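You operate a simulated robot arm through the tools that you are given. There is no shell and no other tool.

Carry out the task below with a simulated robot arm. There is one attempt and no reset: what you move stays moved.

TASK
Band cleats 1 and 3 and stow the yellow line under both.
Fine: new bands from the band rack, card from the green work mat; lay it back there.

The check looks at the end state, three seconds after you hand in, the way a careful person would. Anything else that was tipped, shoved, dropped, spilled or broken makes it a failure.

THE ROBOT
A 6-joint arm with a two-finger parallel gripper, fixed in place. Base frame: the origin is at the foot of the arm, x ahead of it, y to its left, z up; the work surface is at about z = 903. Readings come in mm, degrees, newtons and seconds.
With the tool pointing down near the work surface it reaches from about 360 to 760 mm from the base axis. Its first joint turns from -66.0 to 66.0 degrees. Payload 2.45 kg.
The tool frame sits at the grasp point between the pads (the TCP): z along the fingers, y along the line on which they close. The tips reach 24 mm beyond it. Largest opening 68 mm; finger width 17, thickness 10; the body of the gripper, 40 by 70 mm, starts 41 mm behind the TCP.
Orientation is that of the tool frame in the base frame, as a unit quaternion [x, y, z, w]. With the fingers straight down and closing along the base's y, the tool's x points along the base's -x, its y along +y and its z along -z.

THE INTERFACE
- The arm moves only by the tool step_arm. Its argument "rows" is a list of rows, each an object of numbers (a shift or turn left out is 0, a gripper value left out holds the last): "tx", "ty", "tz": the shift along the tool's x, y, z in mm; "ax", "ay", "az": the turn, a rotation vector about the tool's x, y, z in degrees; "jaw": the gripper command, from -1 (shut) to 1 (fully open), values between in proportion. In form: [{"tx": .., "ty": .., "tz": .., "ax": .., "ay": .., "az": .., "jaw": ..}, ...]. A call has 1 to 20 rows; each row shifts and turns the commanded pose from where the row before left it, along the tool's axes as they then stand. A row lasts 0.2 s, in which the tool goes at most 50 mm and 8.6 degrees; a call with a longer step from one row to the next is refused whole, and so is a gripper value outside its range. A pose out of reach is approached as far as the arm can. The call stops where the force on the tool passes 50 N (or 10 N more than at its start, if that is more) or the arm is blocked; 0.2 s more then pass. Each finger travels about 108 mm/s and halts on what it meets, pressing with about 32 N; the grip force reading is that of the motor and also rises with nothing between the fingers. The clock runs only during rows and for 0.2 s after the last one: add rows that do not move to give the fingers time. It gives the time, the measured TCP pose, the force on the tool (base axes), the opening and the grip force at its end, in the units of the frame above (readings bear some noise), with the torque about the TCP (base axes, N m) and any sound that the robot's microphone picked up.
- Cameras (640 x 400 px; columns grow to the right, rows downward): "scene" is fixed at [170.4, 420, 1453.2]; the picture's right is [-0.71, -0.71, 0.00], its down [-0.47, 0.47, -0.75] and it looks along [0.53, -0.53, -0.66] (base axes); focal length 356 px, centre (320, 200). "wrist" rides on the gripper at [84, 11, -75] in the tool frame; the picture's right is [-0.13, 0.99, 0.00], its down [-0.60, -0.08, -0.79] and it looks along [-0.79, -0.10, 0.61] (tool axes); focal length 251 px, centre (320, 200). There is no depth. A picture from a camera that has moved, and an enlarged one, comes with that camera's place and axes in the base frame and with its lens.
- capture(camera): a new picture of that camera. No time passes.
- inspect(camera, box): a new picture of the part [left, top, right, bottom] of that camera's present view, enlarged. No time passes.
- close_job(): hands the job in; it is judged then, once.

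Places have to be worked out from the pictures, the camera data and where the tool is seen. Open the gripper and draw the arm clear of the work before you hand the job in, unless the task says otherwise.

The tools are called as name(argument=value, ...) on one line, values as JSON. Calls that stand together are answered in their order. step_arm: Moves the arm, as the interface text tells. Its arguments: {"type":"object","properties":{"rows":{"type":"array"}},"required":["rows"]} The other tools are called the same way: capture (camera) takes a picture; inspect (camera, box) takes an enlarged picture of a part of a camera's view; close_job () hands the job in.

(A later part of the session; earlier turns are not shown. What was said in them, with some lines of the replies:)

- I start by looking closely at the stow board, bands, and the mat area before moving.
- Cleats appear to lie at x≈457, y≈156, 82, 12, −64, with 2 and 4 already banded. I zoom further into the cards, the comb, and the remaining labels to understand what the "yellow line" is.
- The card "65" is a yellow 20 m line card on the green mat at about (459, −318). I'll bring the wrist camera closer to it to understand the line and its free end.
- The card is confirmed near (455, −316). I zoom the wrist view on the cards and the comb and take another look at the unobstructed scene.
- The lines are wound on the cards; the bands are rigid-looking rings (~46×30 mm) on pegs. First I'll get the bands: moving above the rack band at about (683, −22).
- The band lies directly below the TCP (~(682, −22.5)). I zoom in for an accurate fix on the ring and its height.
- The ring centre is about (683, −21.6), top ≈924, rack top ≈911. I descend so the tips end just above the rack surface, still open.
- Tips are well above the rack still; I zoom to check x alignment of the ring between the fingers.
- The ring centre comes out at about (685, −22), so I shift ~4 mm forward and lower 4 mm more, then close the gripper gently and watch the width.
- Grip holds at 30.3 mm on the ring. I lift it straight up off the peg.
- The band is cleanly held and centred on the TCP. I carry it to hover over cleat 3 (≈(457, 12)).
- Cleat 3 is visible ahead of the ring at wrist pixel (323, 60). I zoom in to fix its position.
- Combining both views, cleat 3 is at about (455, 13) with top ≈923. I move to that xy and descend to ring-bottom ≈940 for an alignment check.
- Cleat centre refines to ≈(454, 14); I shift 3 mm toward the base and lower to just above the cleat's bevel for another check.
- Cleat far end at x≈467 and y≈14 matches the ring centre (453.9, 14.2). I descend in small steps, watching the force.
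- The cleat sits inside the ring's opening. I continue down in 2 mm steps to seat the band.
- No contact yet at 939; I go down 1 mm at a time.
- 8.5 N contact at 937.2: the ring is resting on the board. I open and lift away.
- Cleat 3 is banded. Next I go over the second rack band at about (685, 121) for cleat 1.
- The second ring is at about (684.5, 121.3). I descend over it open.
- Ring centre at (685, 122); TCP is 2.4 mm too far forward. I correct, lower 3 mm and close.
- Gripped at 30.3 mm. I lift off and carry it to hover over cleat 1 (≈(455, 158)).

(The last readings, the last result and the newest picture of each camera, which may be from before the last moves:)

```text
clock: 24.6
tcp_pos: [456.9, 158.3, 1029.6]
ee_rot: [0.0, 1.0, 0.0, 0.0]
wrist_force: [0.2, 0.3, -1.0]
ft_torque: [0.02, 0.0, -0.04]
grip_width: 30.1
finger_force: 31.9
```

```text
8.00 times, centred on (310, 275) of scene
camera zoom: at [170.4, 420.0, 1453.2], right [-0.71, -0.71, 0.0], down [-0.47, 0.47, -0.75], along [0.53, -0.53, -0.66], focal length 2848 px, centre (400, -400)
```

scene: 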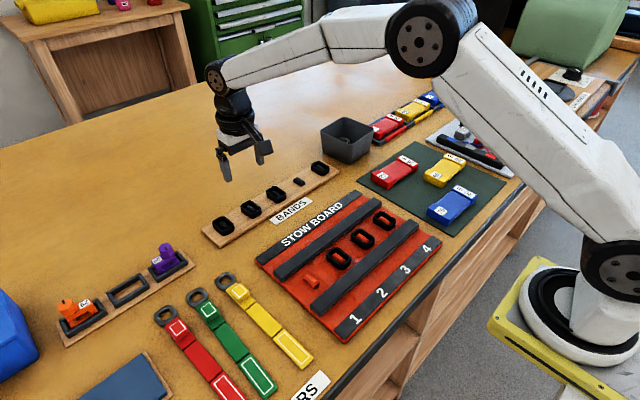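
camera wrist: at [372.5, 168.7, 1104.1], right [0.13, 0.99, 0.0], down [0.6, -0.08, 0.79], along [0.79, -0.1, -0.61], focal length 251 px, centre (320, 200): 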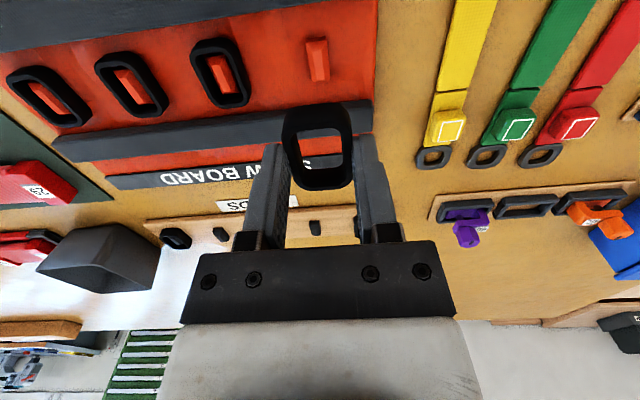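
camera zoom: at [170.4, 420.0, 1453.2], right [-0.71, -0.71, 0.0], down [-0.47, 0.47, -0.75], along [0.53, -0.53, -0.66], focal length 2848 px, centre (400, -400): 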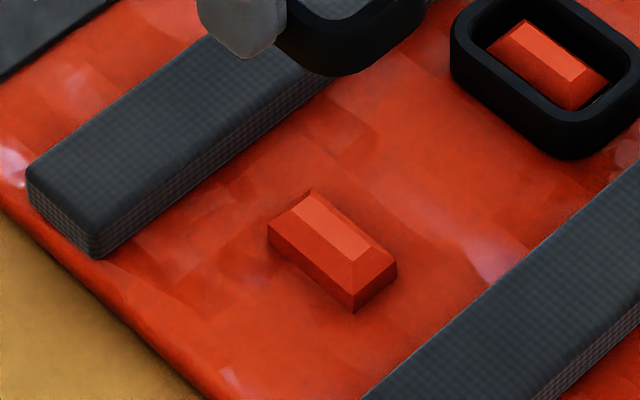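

Cleat 1 sits at about (455, 158). I shift 2 mm and descend to just above its bevel.

step_arm(rows=[{"tx": 1.9, "tz": 10}, {"tz": 25}, {"tz": 25}, {"tz": 13}, {}])

inspect(camera="wrist", box=[240, 90, 400, 190])

inspect(camera="scene", box=[270, 250, 350, 300])

```text
clock: 25.8
tcp_pos: [455.7, 157.9, 957.4]
ee_rot: [0.0, 1.0, 0.0, 0.0]
wrist_force: [-1.0, 0.1, -0.3]
ft_torque: [0.03, -0.03, 0.04]
grip_width: 30.2
finger_force: 32.0
```

```text
4.00 times, centred on (320, 140) of wrist
camera zoom: at [371.1, 168.0, 1031.8], right [0.13, 0.99, 0.0], down [0.6, -0.08, 0.79], along [0.79, -0.1, -0.61], focal length 1006 px, centre (320, 440)
```

zoom: 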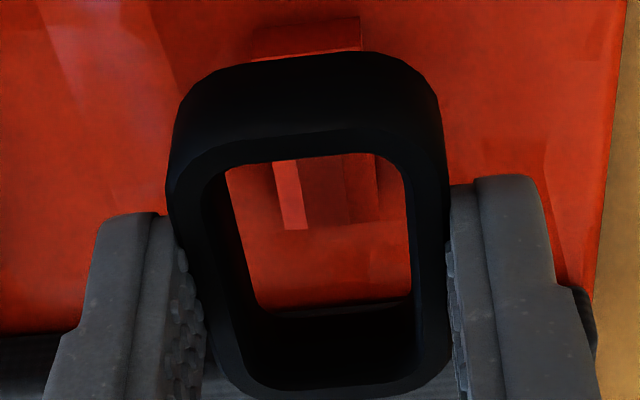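

```text
8.00 times, centred on (310, 275) of scene
camera zoom: at [170.4, 420.0, 1453.2], right [-0.71, -0.71, 0.0], down [-0.47, 0.47, -0.75], along [0.53, -0.53, -0.66], focal length 2848 px, centre (400, -400)
```

zoom: 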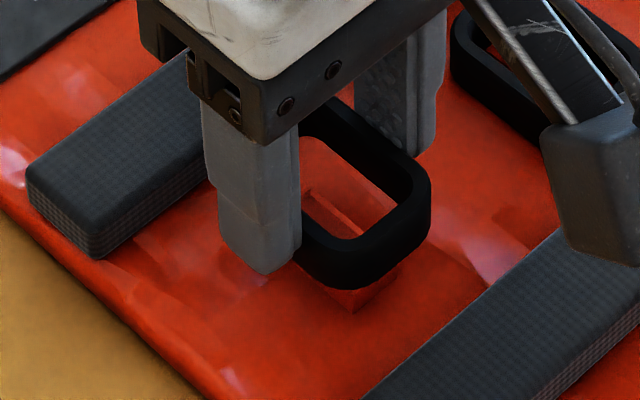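

Alignment is good (cleat ≈(454.5, 158)). I trim 1 mm and descend in small steps.

step_arm(rows=[{"tx": 1, "tz": 4}, {"tz": 4}, {"tz": 4}, {}])

inspect(camera="wrist", box=[240, 90, 400, 190])

```text
clock: 26.8
tcp_pos: [454.1, 159.2, 944.4]
ee_rot: [0.001, 1.0, 0.001, 0.0]
wrist_force: [0.4, 0.0, -0.6]
ft_torque: [0.02, -0.01, 0.0]
grip_width: 30.1
finger_force: 32.3
```

```text
4.00 times, centred on (320, 140) of wrist
camera zoom: at [369.9, 168.6, 1019.5], right [0.13, 0.99, 0.0], down [0.6, -0.08, 0.79], along [0.79, -0.1, -0.61], focal length 1006 px, centre (320, 440)
```

zoom: 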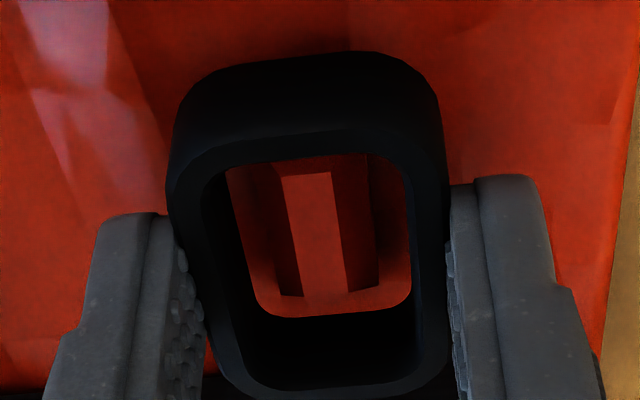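

The cleat is inside the opening as for cleat 3. I lower the rest of the way in small steps.

step_arm(rows=[{"tz": 2}, {"tz": 2}, {"tz": 1.5}, {"tz": 1}, {"tz": 0.7}, {}])

```text
clock: 28.2
tcp_pos: [453.9, 159.4, 939.6]
ee_rot: [0.0, 1.0, 0.0, 0.0]
wrist_force: [0.2, 0.5, -0.6]
ft_torque: [0.02, 0.02, -0.01]
grip_width: 30.2
finger_force: 31.8
```

No contact yet (939.6); continuing 1 mm steps.

step_arm(rows=[{"tz": 1}, {"tz": 0.8}, {}])

inspect(camera="scene", box=[270, 250, 350, 300])

```text
clock: 29.0
tcp_pos: [454.6, 159.2, 938.2]
ee_rot: [0.0, 1.0, 0.002, 0.002]
wrist_force: [-8.2, -4.7, 42.4]
ft_torque: [-0.19, 0.34, 0.01]
grip_width: 30.4
finger_force: 31.9
```

```text
8.00 times, centred on (310, 275) of scene
camera zoom: at [169.5, 419.6, 1453.4], right [-0.71, -0.71, 0.0], down [-0.47, 0.47, -0.75], along [0.53, -0.53, -0.66], focal length 2848 px, centre (400, -400)
```

zoom: 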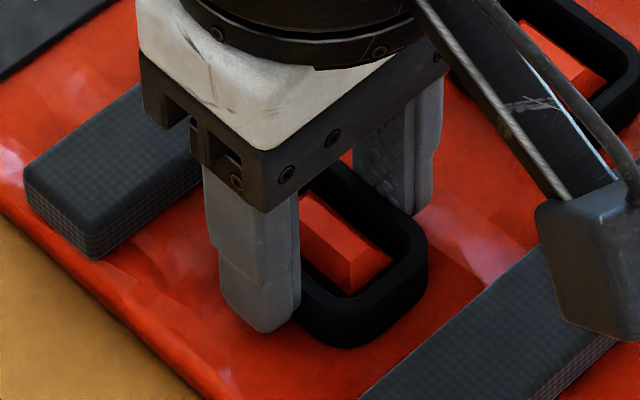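

Firm contact (42 N): the band is seated. I relieve the pressure by 1.5 mm, open, and lift.

step_arm(rows=[{"tz": -1.5}, {"jaw": 0.0}, {"jaw": 0.4}, {"jaw": 0.4}, {"tz": -10}, {"tz": -25}, {"tz": -35}, {"tz": -30}, {}])

inspect(camera="wrist", box=[200, 0, 440, 150])

capture(camera="scene")

inspect(camera="scene", box=[260, 200, 420, 300])

```text
clock: 31.0
tcp_pos: [454.5, 158.6, 1037.3]
ee_rot: [-0.001, 1.0, 0.0, 0.001]
wrist_force: [0.4, -0.2, 0.3]
ft_torque: [0.02, 0.04, -0.03]
grip_width: 47.7
finger_force: 0.0
```

```text
2.67 times, centred on (320, 75) of wrist
camera zoom: at [370.1, 169.4, 1112.1], right [0.13, 0.99, 0.0], down [0.6, -0.08, 0.79], along [0.79, -0.1, -0.61], focal length 670 px, centre (320, 533)
```

zoom: 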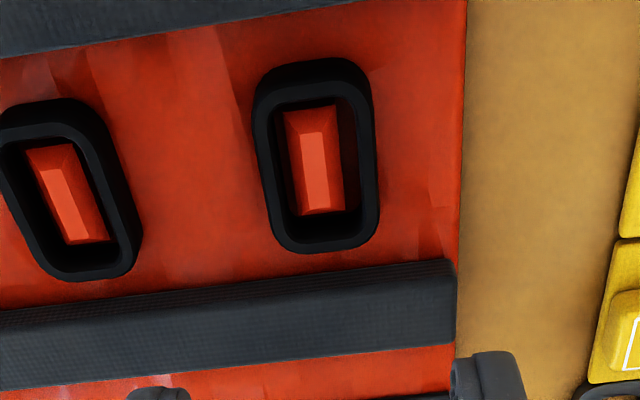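

```text
taken
```

scene: 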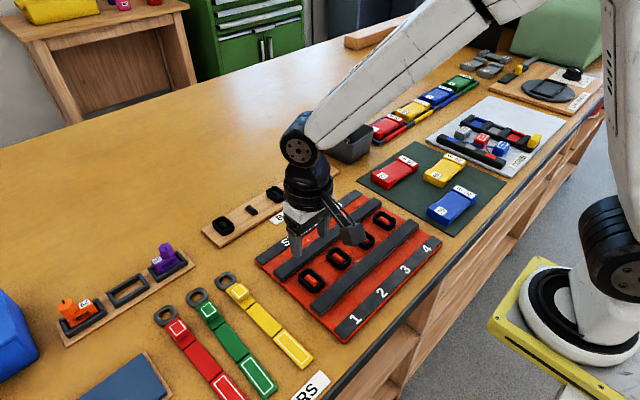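

```text
4.00 times, centred on (340, 250) of scene
camera zoom: at [170.4, 420.0, 1453.2], right [-0.71, -0.71, 0.0], down [-0.47, 0.47, -0.75], along [0.53, -0.53, -0.66], focal length 1424 px, centre (240, 0)
```

zoom: 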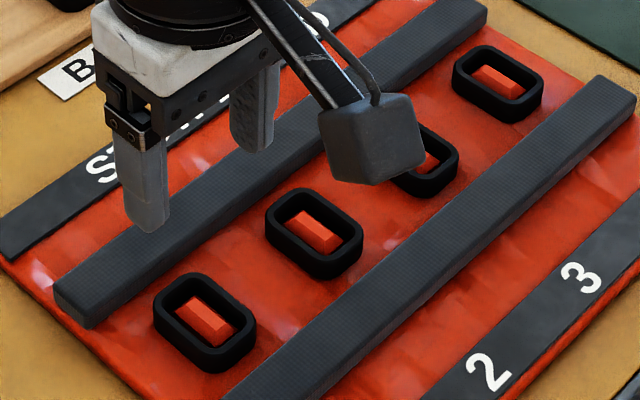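

All four cleats now have bands, 1 and 3 with the new ones. Now I move above the yellow card on the mat for a precise view of its pose.

step_arm(rows=[{"ty": -47.5, "jaw": 1}, {"ty": -47.5}, {"ty": -47.5}, {"ty": -47.5}, {"ty": -47.5}, {"ty": -47.5}, {"ty": -47.5}, {"ty": -47.5}, {"ty": -47.5}, {"ty": -47.5}, {}])

capture(camera="wrist")

inspect(camera="wrist", box=[200, 0, 440, 150])

inspect(camera="scene", box=[260, 200, 420, 300])

```text
clock: 33.4
tcp_pos: [454.3, -315.2, 1034.8]
ee_rot: [0.0, 1.0, 0.0, 0.0]
wrist_force: [0.2, 0.1, 0.3]
ft_torque: [0.02, 0.0, 0.01]
grip_width: 68.0
finger_force: 0.1
```

```text
taken
camera wrist: at [369.6, -304.5, 1110.0], right [0.13, 0.99, 0.0], down [0.6, -0.08, 0.79], along [0.79, -0.1, -0.61], focal length 251 px, centre (320, 200)
```

wrist: 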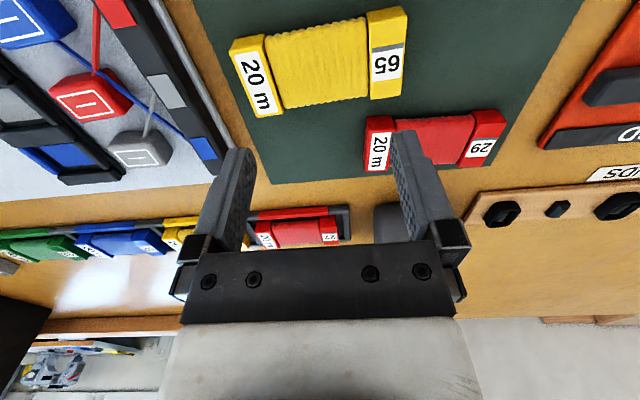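

```text
2.67 times, centred on (320, 75) of wrist
camera zoom: at [369.6, -304.5, 1110.0], right [0.13, 0.99, 0.0], down [0.6, -0.08, 0.79], along [0.79, -0.1, -0.61], focal length 670 px, centre (320, 533)
```

zoom: 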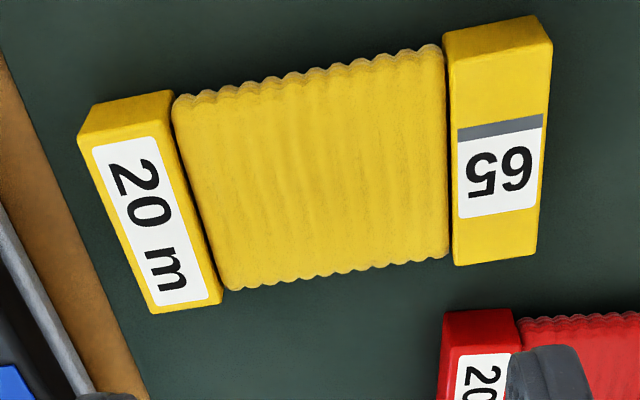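

```text
4.00 times, centred on (340, 250) of scene
camera zoom: at [170.4, 420.0, 1453.2], right [-0.71, -0.71, 0.0], down [-0.47, 0.47, -0.75], along [0.53, -0.53, -0.66], focal length 1424 px, centre (240, 0)
```

zoom: 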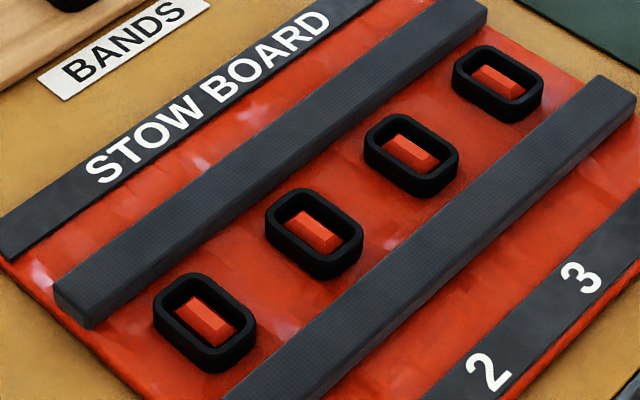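

The card is nearly aligned with y (about 2° skew), centred at ≈(458.7, −315), ~51 mm wide and ~117 long. I rotate the gripper 88° so the fingers close across its width, then look.

step_arm(rows=[{"tx": -4.4}, {"az": 8}, {"az": 8}, {"az": 8}, {"az": 8}, {"az": 8}, {"az": 8}, {"az": 8}, {"az": 8}, {"az": 8}, {"az": 8}, {"az": 8}, {}])

capture(camera="wrist")

inspect(camera="scene", box=[380, 110, 500, 185])

```text
clock: 36.2
tcp_pos: [456.8, -316.8, 1038.5]
ee_rot: [0.696, 0.718, 0.0, 0.0]
wrist_force: [-0.1, 0.7, -0.2]
ft_torque: [0.03, -0.03, 0.0]
grip_width: 68.0
finger_force: 0.0
```

```text
taken
camera wrist: at [465.4, -233.2, 1112.9], right [1.0, -0.1, 0.0], down [-0.06, -0.61, 0.79], along [-0.08, -0.79, -0.61], focal length 251 px, centre (320, 200)
```

wrist: 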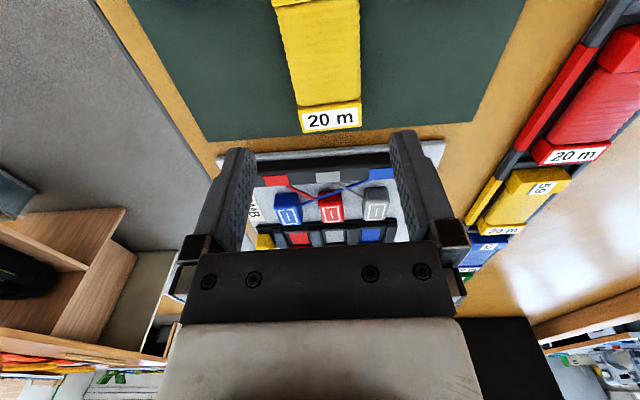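

```text
5.33 times, centred on (440, 148) of scene
camera zoom: at [170.4, 420.0, 1453.2], right [-0.71, -0.71, 0.0], down [-0.47, 0.47, -0.75], along [0.53, -0.53, -0.66], focal length 1898 px, centre (-320, 480)
```

zoom: 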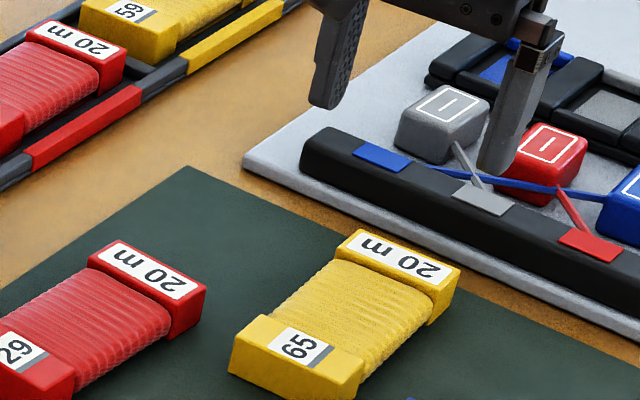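

Camera now looks toward −y. I descend toward the card, stopping above to check clearance on both sides.

step_arm(rows=[{"ty": 1.5, "tz": 25}, {"tz": 25}, {"tz": 15}, {}])

capture(camera="wrist")

inspect(camera="scene", box=[400, 130, 500, 192])

```text
clock: 37.2
tcp_pos: [460.7, -316.2, 971.9]
ee_rot: [0.694, 0.72, -0.001, 0.0]
wrist_force: [-0.1, 0.3, -0.8]
ft_torque: [0.01, -0.03, 0.03]
grip_width: 68.0
finger_force: 0.1
```

```text
taken
camera wrist: at [467.9, -232.5, 1046.6], right [1.0, -0.09, 0.0], down [-0.06, -0.61, 0.79], along [-0.07, -0.79, -0.61], focal length 251 px, centre (320, 200)
```

wrist: 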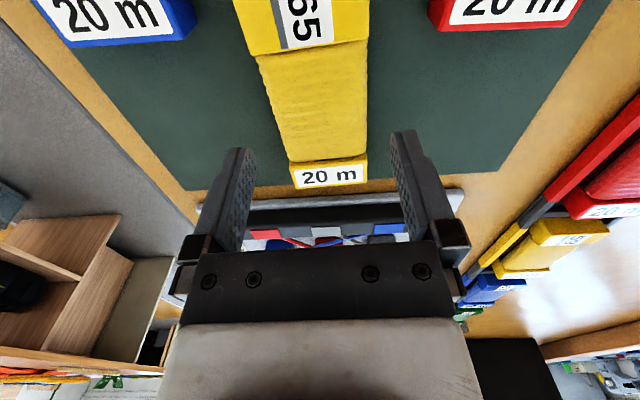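

```text
6.40 times, centred on (450, 161) of scene
camera zoom: at [170.4, 420.0, 1453.2], right [-0.71, -0.71, 0.0], down [-0.47, 0.47, -0.75], along [0.53, -0.53, -0.66], focal length 2278 px, centre (-512, 450)
```

zoom: 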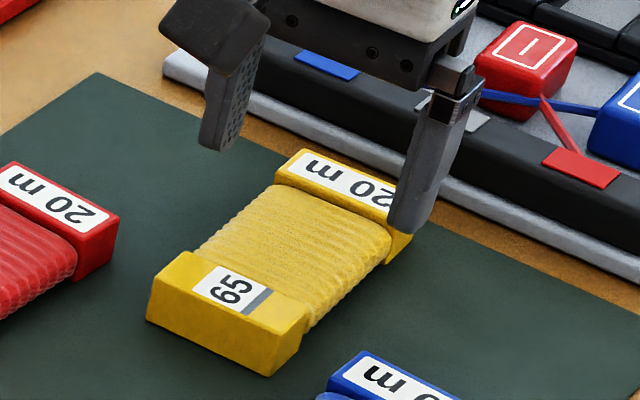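

The card is centred between the fingers. I descend the last 35 mm and check before closing.

step_arm(rows=[{"tz": 15}, {"tz": 12}, {"tz": 7}, {}])

capture(camera="wrist")

inspect(camera="scene", box=[400, 130, 500, 192])

```text
clock: 38.2
tcp_pos: [459.5, -315.1, 936.2]
ee_rot: [0.695, 0.719, 0.0, 0.0]
wrist_force: [0.0, 1.0, 0.7]
ft_torque: [0.0, 0.02, 0.03]
grip_width: 68.1
finger_force: 0.0
```

```text
taken
camera wrist: at [467.2, -232.7, 1012.5], right [1.0, -0.09, 0.0], down [-0.06, -0.61, 0.79], along [-0.07, -0.79, -0.61], focal length 251 px, centre (320, 200)
```

wrist: 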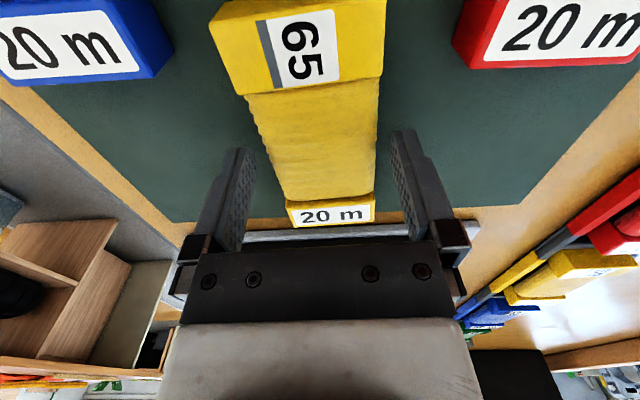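

```text
6.40 times, centred on (450, 161) of scene
camera zoom: at [170.4, 420.0, 1453.2], right [-0.71, -0.71, 0.0], down [-0.47, 0.47, -0.75], along [0.53, -0.53, -0.66], focal length 2278 px, centre (-512, 450)
```

zoom: 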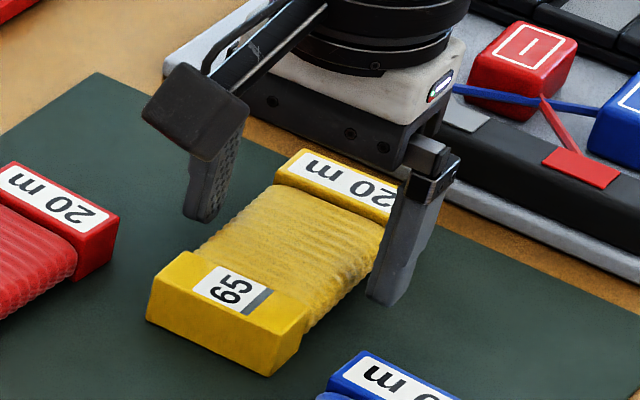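

Fingers straddle the wound section. I close and read the width.

step_arm(rows=[{"jaw": 0.7}, {"jaw": 0.5}, {"jaw": 0.2}, {"jaw": 0.0}, {}, {}])

inspect(camera="scene", box=[400, 130, 500, 192])

```text
clock: 39.6
tcp_pos: [458.9, -315.1, 937.4]
ee_rot: [0.694, 0.72, 0.0, 0.0]
wrist_force: [-0.4, -0.2, -0.3]
ft_torque: [-0.03, -0.02, 0.0]
grip_width: 53.3
finger_force: 31.8
```

```text
6.40 times, centred on (450, 161) of scene
camera zoom: at [170.4, 420.0, 1453.2], right [-0.71, -0.71, 0.0], down [-0.47, 0.47, -0.75], along [0.53, -0.53, -0.66], focal length 2278 px, centre (-512, 450)
```

zoom: 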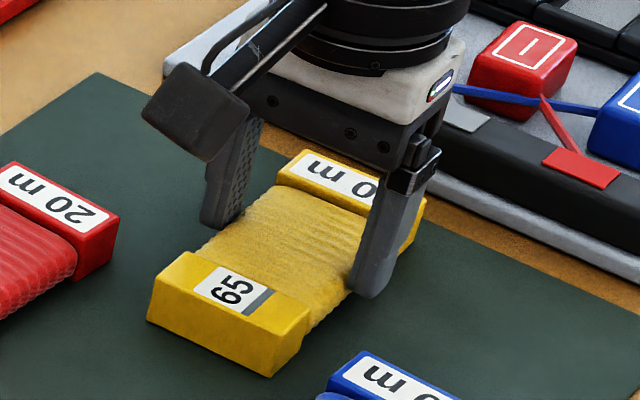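

The card is gripped at 53.3 mm (grasp pose (459, −315, 937), yaw 88°). I lift it and check for any trailing line.

step_arm(rows=[{"tz": -5}, {"tz": -15}, {"tz": -30}, {"tz": -40}, {}])

inspect(camera="scene", box=[380, 100, 500, 175])

capture(camera="wrist")

```text
clock: 40.8
tcp_pos: [459.9, -314.9, 1029.7]
ee_rot: [0.695, 0.719, 0.0, 0.0]
wrist_force: [-0.1, 0.0, -0.9]
ft_torque: [0.01, 0.01, -0.02]
grip_width: 52.9
finger_force: 32.2
```

```text
5.33 times, centred on (440, 138) of scene
camera zoom: at [170.4, 420.0, 1453.2], right [-0.71, -0.71, 0.0], down [-0.47, 0.47, -0.75], along [0.53, -0.53, -0.66], focal length 1898 px, centre (-320, 533)
```

zoom: 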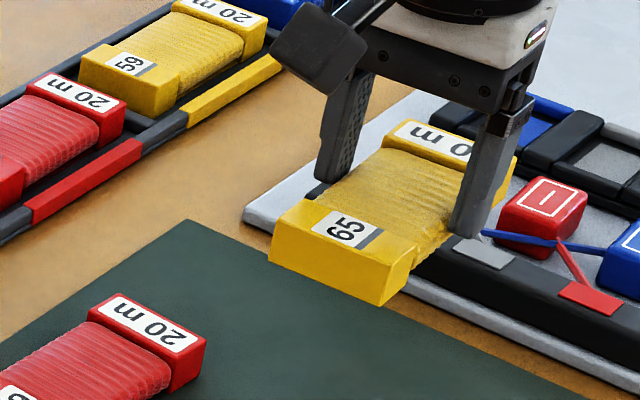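

```text
taken
camera wrist: at [467.4, -232.2, 1104.3], right [1.0, -0.09, 0.0], down [-0.06, -0.61, 0.79], along [-0.08, -0.79, -0.61], focal length 251 px, centre (320, 200)
```

wrist: 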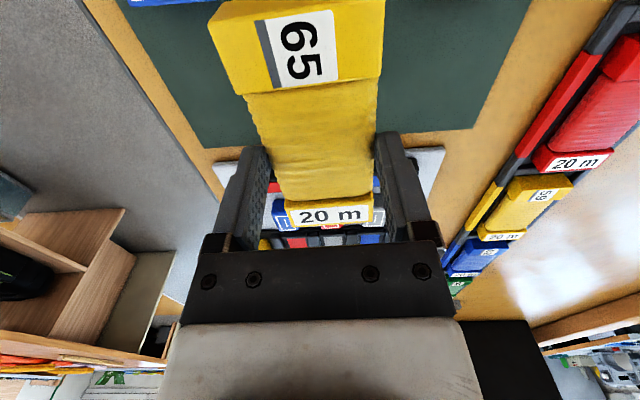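

Nothing trails from the card. I rotate it back so it would lie across the board's rails ("65" end toward the numbers), raised well clear.

step_arm(rows=[{"tz": -30}, {"az": -8}, {"az": -8}, {"az": -8}, {"az": -8}, {"az": -8}, {"az": -8}, {"az": -8}, {"az": -8}, {"az": -8}, {"az": -8}, {"az": -8}, {}])

step_arm(rows=[{"ty": 43}, {"ty": 43}, {"ty": 43}, {"ty": 43}, {"ty": 43}, {"ty": 43}, {"ty": 43}, {"ty": 43}, {"ty": 43}, {"ty": 43}, {"ty": 43}, {}])

capture(camera="wrist")

capture(camera="scene")

```text
clock: 43.6
tcp_pos: [459.2, -316.7, 1060.1]
ee_rot: [-0.001, 1.0, -0.001, 0.001]
wrist_force: [0.0, 0.2, -1.2]
ft_torque: [-0.01, -0.01, 0.03]
grip_width: 52.9
finger_force: 32.2
```

```text
clock: 46.2
tcp_pos: [461.6, 157.6, 1059.9]
ee_rot: [0.0, 1.0, -0.001, 0.0]
wrist_force: [-0.1, 0.1, -1.4]
ft_torque: [-0.01, 0.0, -0.01]
grip_width: 53.0
finger_force: 31.8
```

```text
taken
camera wrist: at [376.7, 167.4, 1135.0], right [0.13, 0.99, 0.0], down [0.6, -0.08, 0.79], along [0.79, -0.1, -0.61], focal length 251 px, centre (320, 200)
```

wrist: 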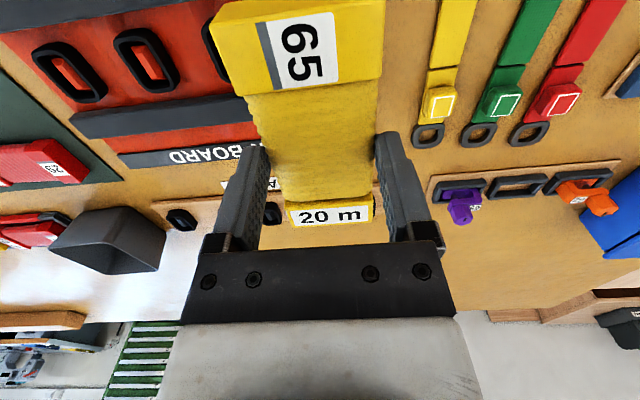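

```text
taken
```

scene: 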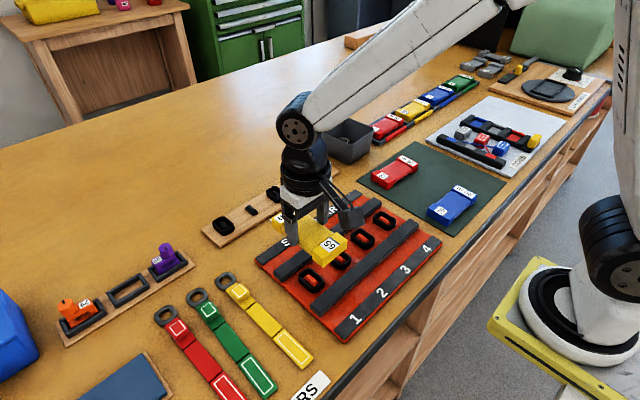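

The card hovers over cleat 1. I lower it to ~20 mm above the band and look for any reaction.

step_arm(rows=[{"tx": 6, "tz": 20}, {"tz": 30}, {"tz": 25}, {"tz": 10}, {}, {}])

inspect(camera="scene", box=[240, 190, 440, 315])

```text
clock: 47.6
tcp_pos: [454.4, 156.4, 974.1]
ee_rot: [0.0, 1.0, 0.0, 0.0]
wrist_force: [0.6, 0.0, -0.7]
ft_torque: [-0.03, 0.01, 0.0]
grip_width: 53.1
finger_force: 32.0
```

```text
3.20 times, centred on (340, 252) of scene
camera zoom: at [170.4, 420.0, 1453.2], right [-0.71, -0.71, 0.0], down [-0.47, 0.47, -0.75], along [0.53, -0.53, -0.66], focal length 1139 px, centre (256, 32)
```

zoom: 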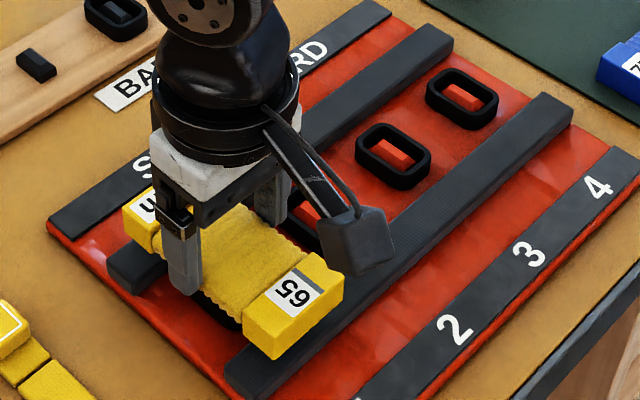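

No visible change yet. I lower further, toward light contact with the rails, watching force and sounds.

step_arm(rows=[{"tx": -1, "ty": 1, "tz": 5}, {"tz": 5}, {"tz": 3}, {}, {}])

inspect(camera="scene", box=[240, 190, 440, 315])

```text
clock: 48.8
tcp_pos: [454.8, 158.2, 961.0]
ee_rot: [0.001, 1.0, 0.001, -0.001]
wrist_force: [0.2, 1.1, -2.1]
ft_torque: [0.03, 0.0, 0.01]
grip_width: 52.9
finger_force: 32.1
```

```text
3.20 times, centred on (340, 252) of scene
camera zoom: at [170.4, 420.0, 1453.2], right [-0.71, -0.71, 0.0], down [-0.47, 0.47, -0.75], along [0.53, -0.53, -0.66], focal length 1139 px, centre (256, 32)
```

zoom: 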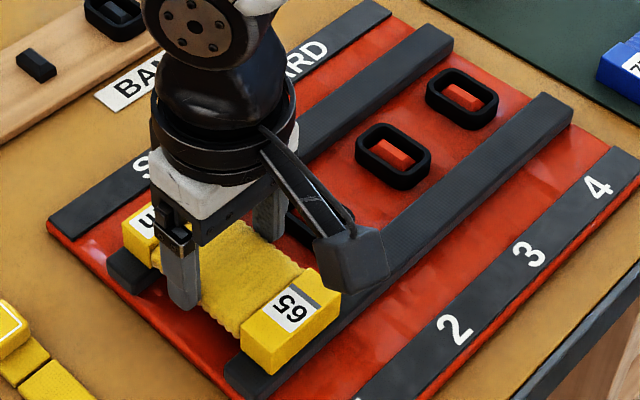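

Still clear. I continue down in 2 mm steps to first contact.

step_arm(rows=[{"tz": 2}, {"tz": 2}, {}])

step_arm(rows=[{"tz": 1.5}, {"tz": 1.5}, {}])

inspect(camera="scene", box=[240, 190, 440, 315])

```text
clock: 49.6
tcp_pos: [455.8, 157.9, 958.9]
ee_rot: [0.0, 1.0, 0.001, 0.001]
wrist_force: [-4.4, -1.5, 24.4]
ft_torque: [-0.05, 0.16, 0.02]
grip_width: 53.1
finger_force: 32.3
```

```text
clock: 50.4
tcp_pos: [454.8, 157.6, 955.3]
ee_rot: [0.0, 1.0, 0.001, 0.002]
wrist_force: [3.3, -0.9, 25.5]
ft_torque: [-0.03, -0.12, 0.0]
grip_width: 53.2
finger_force: 32.0
```

```text
3.20 times, centred on (340, 252) of scene
camera zoom: at [170.1, 419.9, 1453.3], right [-0.71, -0.71, 0.0], down [-0.47, 0.47, -0.75], along [0.53, -0.53, -0.66], focal length 1139 px, centre (256, 32)
```

zoom: 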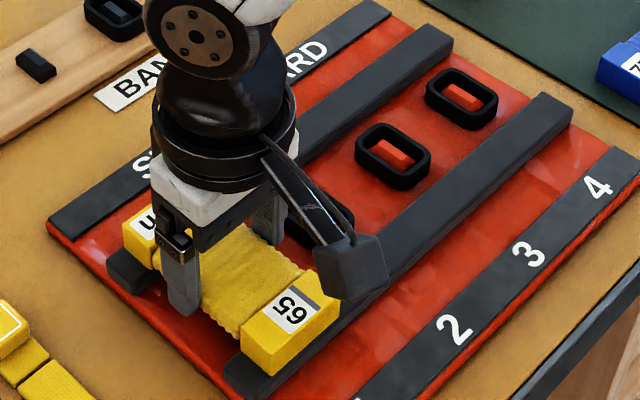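

Contact on the rails at ~25 N, no sound. I lift the card away and look at cleat 1 for a line.

step_arm(rows=[{"tz": -10}, {"tz": -30}, {"tz": -40}, {"ty": -45}, {"ty": -45}, {}])

capture(camera="scene")

inspect(camera="scene", box=[250, 230, 370, 305])

capture(camera="wrist")

```text
clock: 51.8
tcp_pos: [454.6, 67.7, 1033.6]
ee_rot: [0.0, 1.0, 0.0, 0.0]
wrist_force: [0.4, 0.3, -1.0]
ft_torque: [-0.01, 0.02, 0.0]
grip_width: 52.9
finger_force: 32.3
```

```text
taken
```

scene: 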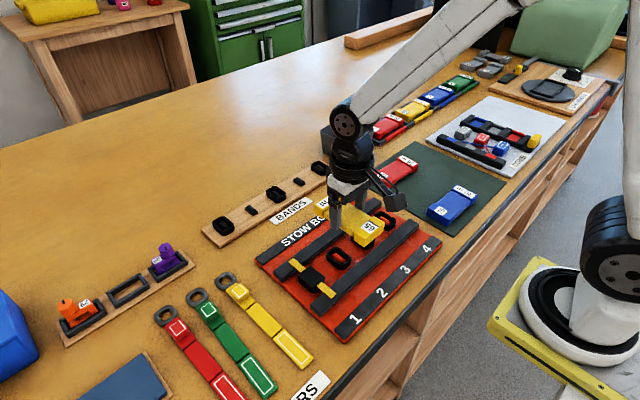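

```text
5.33 times, centred on (310, 268) of scene
camera zoom: at [170.4, 420.0, 1453.2], right [-0.71, -0.71, 0.0], down [-0.47, 0.47, -0.75], along [0.53, -0.53, -0.66], focal length 1898 px, centre (373, -160)
```

zoom: 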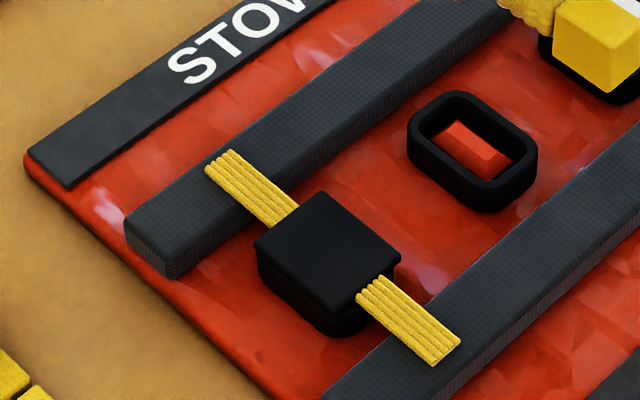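

```text
taken
camera wrist: at [370.6, 76.9, 1108.2], right [0.13, 0.99, 0.0], down [0.6, -0.08, 0.79], along [0.79, -0.1, -0.61], focal length 251 px, centre (320, 200)
```

wrist: 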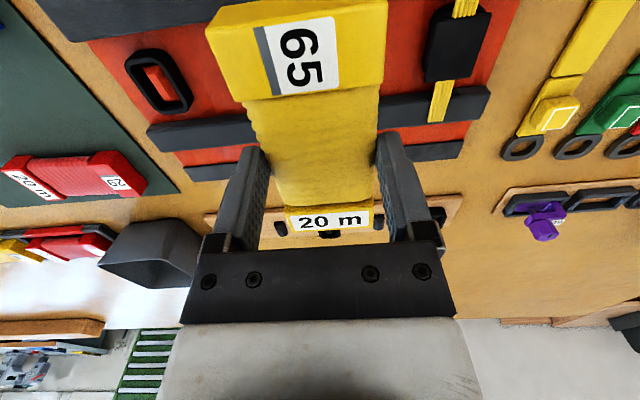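

The line appeared: a yellow bight is now stowed across the rails under cleat 1's band. I repeat the same at cleat 3 (455, 14), keeping clear of 2 and 4.

step_arm(rows=[{"ty": -27}, {"ty": -26.7}, {}, {"tz": 25}, {"tz": 25}, {"tz": 15}, {}, {}])

inspect(camera="scene", box=[280, 180, 440, 280])

```text
clock: 53.6
tcp_pos: [454.3, 12.5, 969.9]
ee_rot: [0.0, 1.0, 0.0, 0.0]
wrist_force: [0.0, -0.3, -1.3]
ft_torque: [0.01, -0.04, 0.02]
grip_width: 52.8
finger_force: 32.2
```

```text
4.00 times, centred on (360, 230) of scene
camera zoom: at [170.4, 420.0, 1453.2], right [-0.71, -0.71, 0.0], down [-0.47, 0.47, -0.75], along [0.53, -0.53, -0.66], focal length 1424 px, centre (160, 80)
```

zoom: 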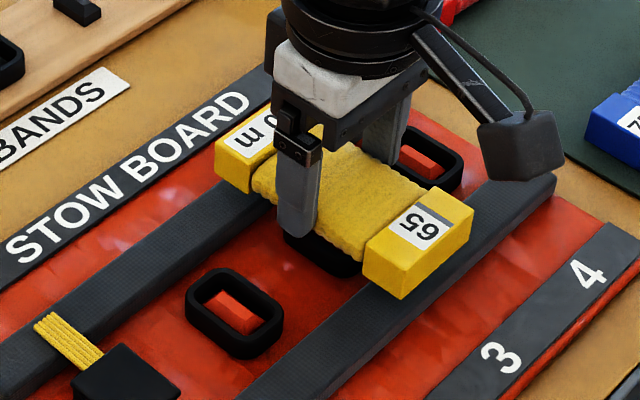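

Card is over cleat 3 between the neighbours. I trim y by 1.5 mm and descend toward contact.

step_arm(rows=[{"ty": 1.5, "tz": 4}, {"tz": 4}, {"tz": 2}, {}])

step_arm(rows=[{"tz": 1.5}, {"tz": 1.5}, {}])

```text
clock: 54.6
tcp_pos: [453.2, 16.9, 959.5]
ee_rot: [0.0, 1.0, 0.0, 0.0]
wrist_force: [-0.7, 0.0, -0.3]
ft_torque: [-0.02, 0.01, 0.0]
grip_width: 52.7
finger_force: 32.3
```

```text
clock: 55.4
tcp_pos: [454.2, 15.9, 957.2]
ee_rot: [-0.001, 1.0, 0.0, 0.0]
wrist_force: [0.4, -0.2, -1.3]
ft_torque: [-0.01, 0.01, -0.03]
grip_width: 53.1
finger_force: 32.2
```

No contact yet at 957; I continue 1.5 mm steps.

step_arm(rows=[{"ty": -0.8, "tz": 1}, {"tz": 1}, {}])

step_arm(rows=[{"tz": 1}, {"tz": 1}, {}])

```text
clock: 56.2
tcp_pos: [454.2, 15.6, 955.5]
ee_rot: [-0.001, 1.0, 0.0, 0.001]
wrist_force: [-5.8, -1.7, 25.1]
ft_torque: [-0.04, 0.08, 0.0]
grip_width: 53.0
finger_force: 31.5
```

```text
clock: 57.0
tcp_pos: [454.4, 15.6, 952.1]
ee_rot: [0.001, 1.0, 0.0, 0.002]
wrist_force: [0.5, 1.9, 24.2]
ft_torque: [0.02, -0.06, 0.01]
grip_width: 53.3
finger_force: 32.3
```

Same contact level (~25 N) as at cleat 1. I pause briefly, lift straight up and move off toward −y, then check cleat 3.

step_arm(rows=[{}, {"tz": -8}, {"tz": -25}, {"tz": -40}, {"tz": -35}, {"ty": -45}, {"ty": -45}, {"ty": -45}, {}])

capture(camera="scene")

inspect(camera="scene", box=[260, 190, 440, 300])

```text
clock: 59.0
tcp_pos: [452.8, -122.8, 1060.4]
ee_rot: [0.0, 1.0, 0.0, 0.0]
wrist_force: [0.1, 0.8, -0.1]
ft_torque: [0.0, -0.03, -0.02]
grip_width: 52.9
finger_force: 32.2
```

```text
taken
```

scene: 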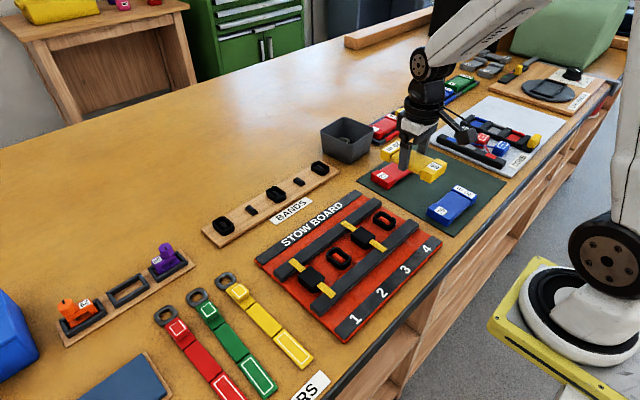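

```text
3.56 times, centred on (350, 245) of scene
camera zoom: at [170.4, 420.0, 1453.2], right [-0.71, -0.71, 0.0], down [-0.47, 0.47, -0.75], along [0.53, -0.53, -0.66], focal length 1266 px, centre (213, 40)
```

zoom: 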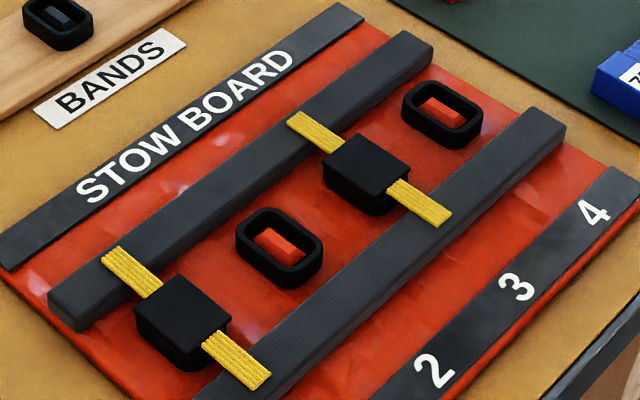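

Both bights are stowed under bands 1 and 3; 2 and 4 are untouched. Now I carry the card back above its original place on the mat and rotate to the original yaw.

step_arm(rows=[{"tx": -1.2, "ty": -38.4}, {"tx": -1.2, "ty": -38.4}, {"tx": -1.2, "ty": -38.4}, {"tx": -1.2, "ty": -38.4}, {"tx": -1.2, "ty": -38.4}, {"az": 8}, {"az": 8}, {"az": 8}, {"az": 8}, {"az": 8}, {"az": 8}, {"az": 8}, {"az": 8}, {"az": 8}, {"az": 8}, {"az": 8}, {}])

capture(camera="wrist")

inspect(camera="scene", box=[360, 80, 520, 180])

```text
clock: 62.6
tcp_pos: [459.8, -312.6, 1061.1]
ee_rot: [0.695, 0.719, 0.0, 0.0]
wrist_force: [-0.2, 0.5, 0.6]
ft_torque: [-0.05, 0.01, 0.01]
grip_width: 53.2
finger_force: 31.3
```

```text
taken
camera wrist: at [468.2, -229.0, 1134.9], right [1.0, -0.1, 0.0], down [-0.06, -0.61, 0.79], along [-0.08, -0.79, -0.61], focal length 251 px, centre (320, 200)
```

wrist: 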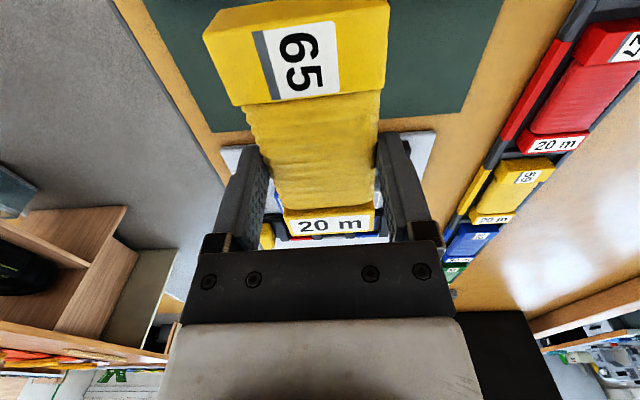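

```text
4.00 times, centred on (440, 130) of scene
camera zoom: at [170.4, 420.0, 1453.2], right [-0.71, -0.71, 0.0], down [-0.47, 0.47, -0.75], along [0.53, -0.53, -0.66], focal length 1424 px, centre (-160, 480)
```

zoom: 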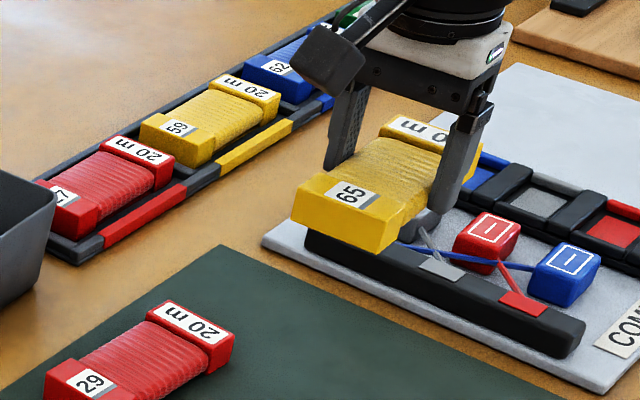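

Pose matches the pickup pose. I lower the card to a little above the mat.

step_arm(rows=[{"tx": -1.5, "tz": 30}, {"tz": 30}, {"tz": 30}, {"tz": 20}, {"tz": 8}, {}])

inspect(camera="scene", box=[400, 130, 500, 192])

capture(camera="wrist")

```text
clock: 64.0
tcp_pos: [460.8, -313.1, 942.7]
ee_rot: [0.695, 0.719, 0.001, -0.001]
wrist_force: [0.7, -0.1, -0.3]
ft_torque: [-0.01, 0.0, 0.03]
grip_width: 52.9
finger_force: 32.0
```

```text
6.40 times, centred on (450, 161) of scene
camera zoom: at [170.4, 420.0, 1453.2], right [-0.71, -0.71, 0.0], down [-0.47, 0.47, -0.75], along [0.53, -0.53, -0.66], focal length 2278 px, centre (-512, 450)
```

zoom: 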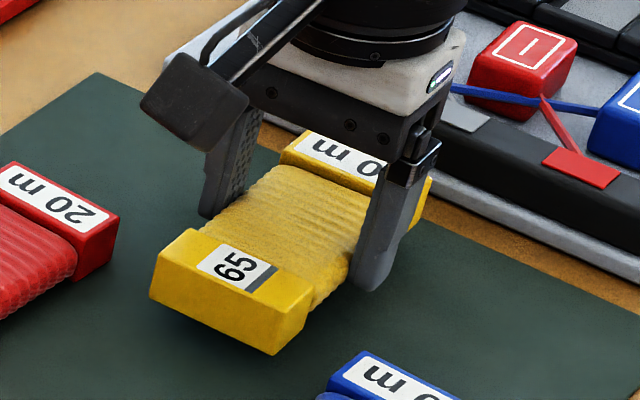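

```text
taken
camera wrist: at [467.3, -230.3, 1017.4], right [1.0, -0.09, 0.0], down [-0.06, -0.61, 0.79], along [-0.07, -0.79, -0.61], focal length 251 px, centre (320, 200)
```

wrist: 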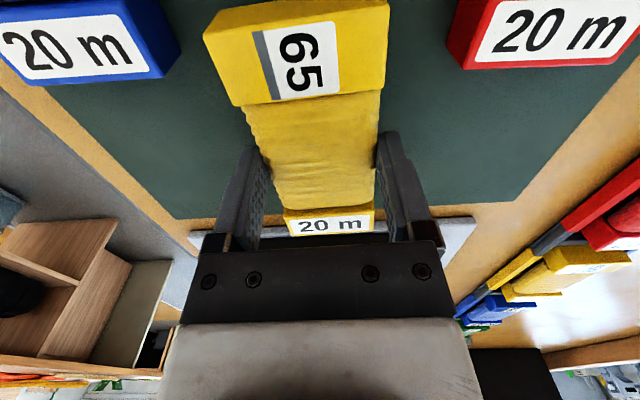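

The card is a few mm above the mat in its original spot. I lower in small steps until I feel contact.

step_arm(rows=[{"tz": 2.5}, {"tz": 2.5}, {}])

step_arm(rows=[{"tz": 1}, {"tz": 1}, {}])

```text
clock: 64.8
tcp_pos: [459.3, -312.7, 936.6]
ee_rot: [0.695, 0.719, 0.001, 0.0]
wrist_force: [0.6, 0.2, -0.7]
ft_torque: [0.0, 0.01, -0.02]
grip_width: 53.0
finger_force: 32.3
```

```text
clock: 65.6
tcp_pos: [460.3, -314.0, 935.4]
ee_rot: [0.694, 0.72, 0.0, 0.0]
wrist_force: [0.1, 0.2, -1.1]
ft_torque: [0.02, 0.02, 0.01]
grip_width: 52.8
finger_force: 32.0
```

Not yet in contact at 935; continuing 1 mm steps.

step_arm(rows=[{"tz": 1}, {"tz": 1}, {}])

step_arm(rows=[{"tz": 1}, {}])

```text
clock: 66.4
tcp_pos: [459.1, -313.4, 932.6]
ee_rot: [0.695, 0.719, -0.001, -0.001]
wrist_force: [-0.6, 0.7, -0.3]
ft_torque: [0.03, 0.02, -0.02]
grip_width: 52.8
finger_force: 31.8
```

```text
clock: 67.0
tcp_pos: [460.4, -312.5, 932.6]
ee_rot: [0.695, 0.719, 0.0, 0.0]
wrist_force: [-0.5, 0.5, -1.6]
ft_torque: [0.02, 0.01, 0.01]
grip_width: 53.0
finger_force: 32.1
```

Still no contact at 932.6. I check the picture for the gap under the card and finger tips.

inspect(camera="scene", box=[410, 140, 490, 190])

```text
8.00 times, centred on (450, 165) of scene
camera zoom: at [170.4, 420.0, 1453.2], right [-0.71, -0.71, 0.0], down [-0.47, 0.47, -0.75], along [0.53, -0.53, -0.66], focal length 2848 px, centre (-720, 480)
```

zoom: 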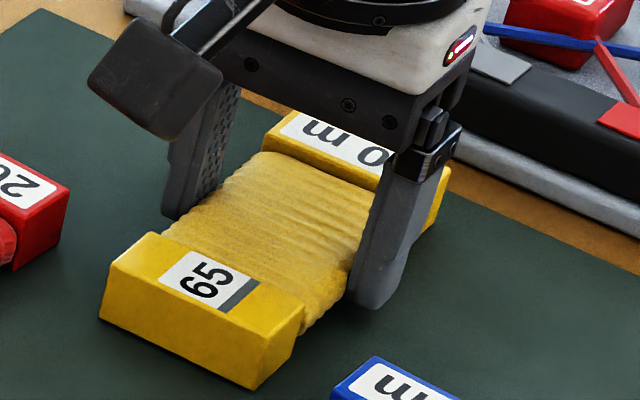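

The card is at virtually its original picture position, within about a millimetre of the mat. One more small step, then release.

step_arm(rows=[{"tz": 0.8}, {}])

```text
clock: 67.6
tcp_pos: [459.0, -313.6, 932.0]
ee_rot: [0.694, 0.72, 0.0, 0.001]
wrist_force: [-2.7, -0.2, 3.3]
ft_torque: [-0.23, 0.03, -0.21]
grip_width: 53.0
finger_force: 32.3
```

Light contact (3 N). I open slowly to full and rise straight up.

step_arm(rows=[{"tz": 0.4, "jaw": 0.6}, {"jaw": 0.7}, {"jaw": 0.9}, {"jaw": 1.0}, {}, {"tz": -8}, {"tz": -20}, {"tz": -35}, {"tz": -40}, {}])

inspect(camera="scene", box=[380, 110, 500, 185])

capture(camera="wrist")

```text
clock: 69.8
tcp_pos: [461.8, -312.6, 1035.6]
ee_rot: [0.695, 0.719, 0.001, 0.001]
wrist_force: [-0.5, -0.8, 0.7]
ft_torque: [0.02, 0.02, 0.0]
grip_width: 68.1
finger_force: 0.0
```

```text
5.33 times, centred on (440, 148) of scene
camera zoom: at [170.4, 420.0, 1453.2], right [-0.71, -0.71, 0.0], down [-0.47, 0.47, -0.75], along [0.53, -0.53, -0.66], focal length 1898 px, centre (-320, 480)
```

zoom: 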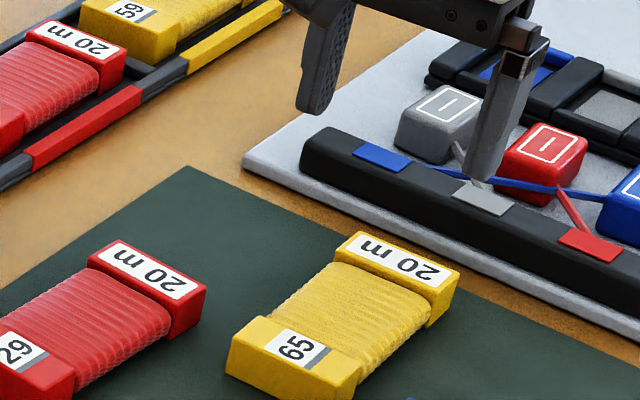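

```text
taken
camera wrist: at [469.0, -229.7, 1110.0], right [1.0, -0.09, 0.0], down [-0.06, -0.61, 0.79], along [-0.08, -0.79, -0.61], focal length 251 px, centre (320, 200)
```

wrist: 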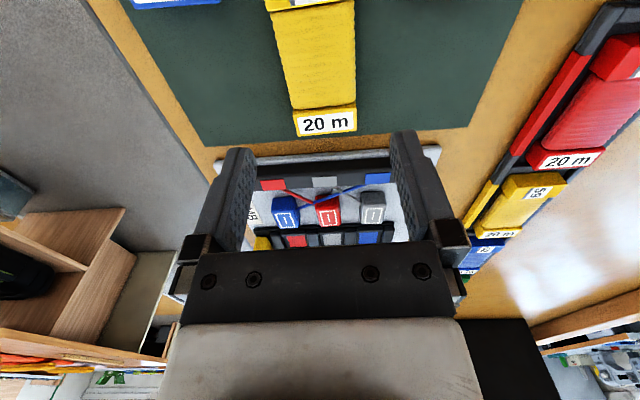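

The card lies flat back on the mat. I raise, rotate back, and return the arm near its start pose for a final inspection.

step_arm(rows=[{"tz": -40}, {"tz": -45}, {"az": -8}, {"az": -8}, {"az": -8}, {"az": -8}, {"az": -8}, {"az": -8}, {"az": -8}, {"az": -8}, {"az": -8}, {"az": -8}, {"az": -8}, {"tx": 16, "ty": -20}, {}])

capture(camera="scene")

inspect(camera="scene", box=[260, 190, 440, 300])

inspect(camera="scene", box=[190, 140, 350, 260])

inspect(camera="scene", box=[350, 90, 550, 240])

```text
clock: 73.0
tcp_pos: [444.6, -334.4, 1118.8]
ee_rot: [-0.001, 1.0, 0.0, 0.0]
wrist_force: [0.2, -0.3, 0.1]
ft_torque: [-0.01, 0.02, 0.0]
grip_width: 67.9
finger_force: 0.1
```

```text
taken
```

scene: 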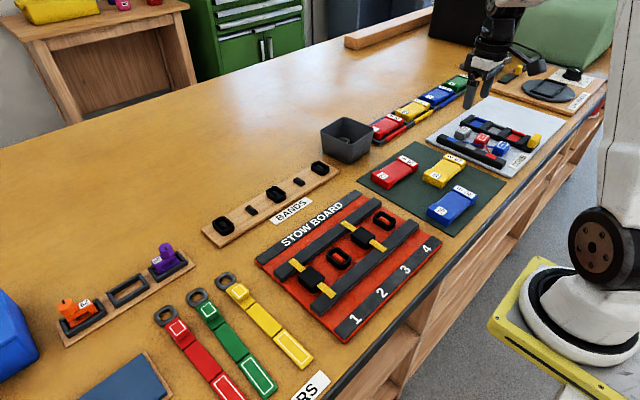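

```text
3.56 times, centred on (350, 245) of scene
camera zoom: at [170.4, 420.0, 1453.2], right [-0.71, -0.71, 0.0], down [-0.47, 0.47, -0.75], along [0.53, -0.53, -0.66], focal length 1266 px, centre (213, 40)
```

zoom: 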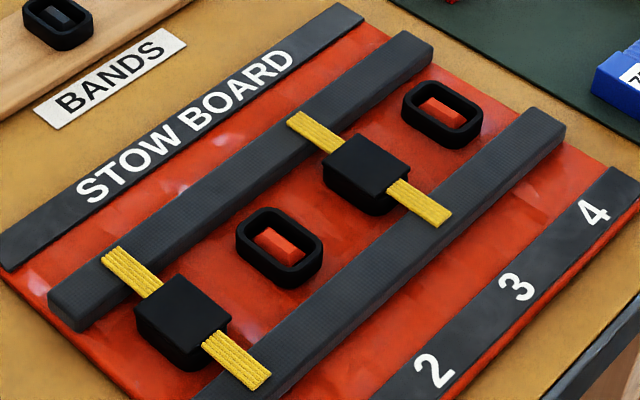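

```text
3.33 times, centred on (270, 200) of scene
camera zoom: at [170.4, 420.0, 1453.2], right [-0.71, -0.71, 0.0], down [-0.47, 0.47, -0.75], along [0.53, -0.53, -0.66], focal length 1186 px, centre (487, 200)
```

zoom: 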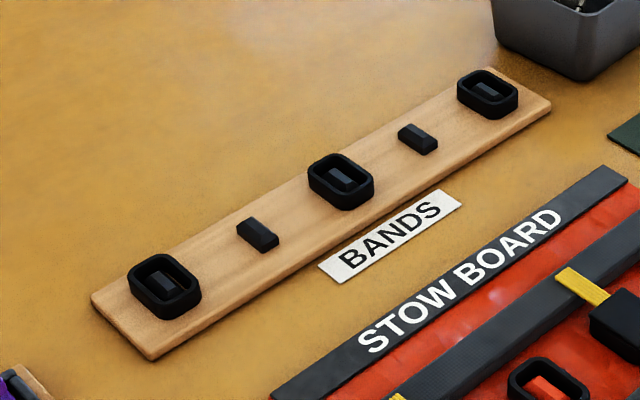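

```text
2.67 times, centred on (450, 165) of scene
camera zoom: at [170.4, 420.0, 1453.2], right [-0.71, -0.71, 0.0], down [-0.47, 0.47, -0.75], along [0.53, -0.53, -0.66], focal length 949 px, centre (-27, 293)
```

zoom: 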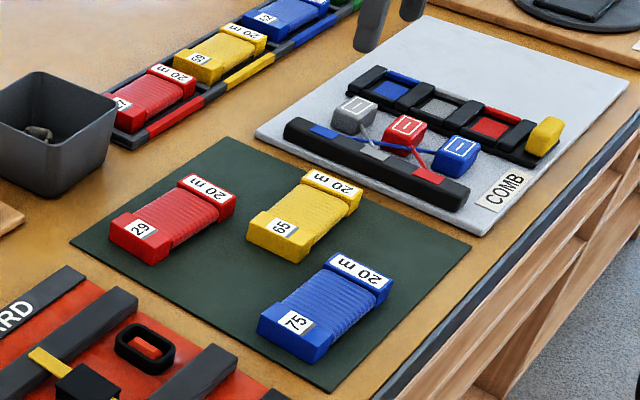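

Everything checks out. Cleats 1 and 3 carry new bands with the yellow line stowed under each, and cleats 2 and 4 are unchanged. The yellow "65" card is flat on the green mat, nothing else has moved, and the arm is open and clear. I hand the job in.

close_job()

```text
The job is handed in.
```

The job is done and handed in. Cleats 1 and 3 each have a new band from the rack, with the yellow line stowed under both.

- **Bands:** I took two from the band rack, leaving three on it. The bands already on cleats 2 and 4 were left as they were.
- **Line:** I pressed the yellow "65" card lightly onto the rails at cleat 1 and then cleat 3, at about 25 N each time. A yellow loop of line showed under each band afterwards.
- **Card:** It is back flat on the green work mat, almost exactly where it started.

The last pictures before hand-in showed nothing else moved or tipped. The gripper is open and the arm is raised well above the bench.
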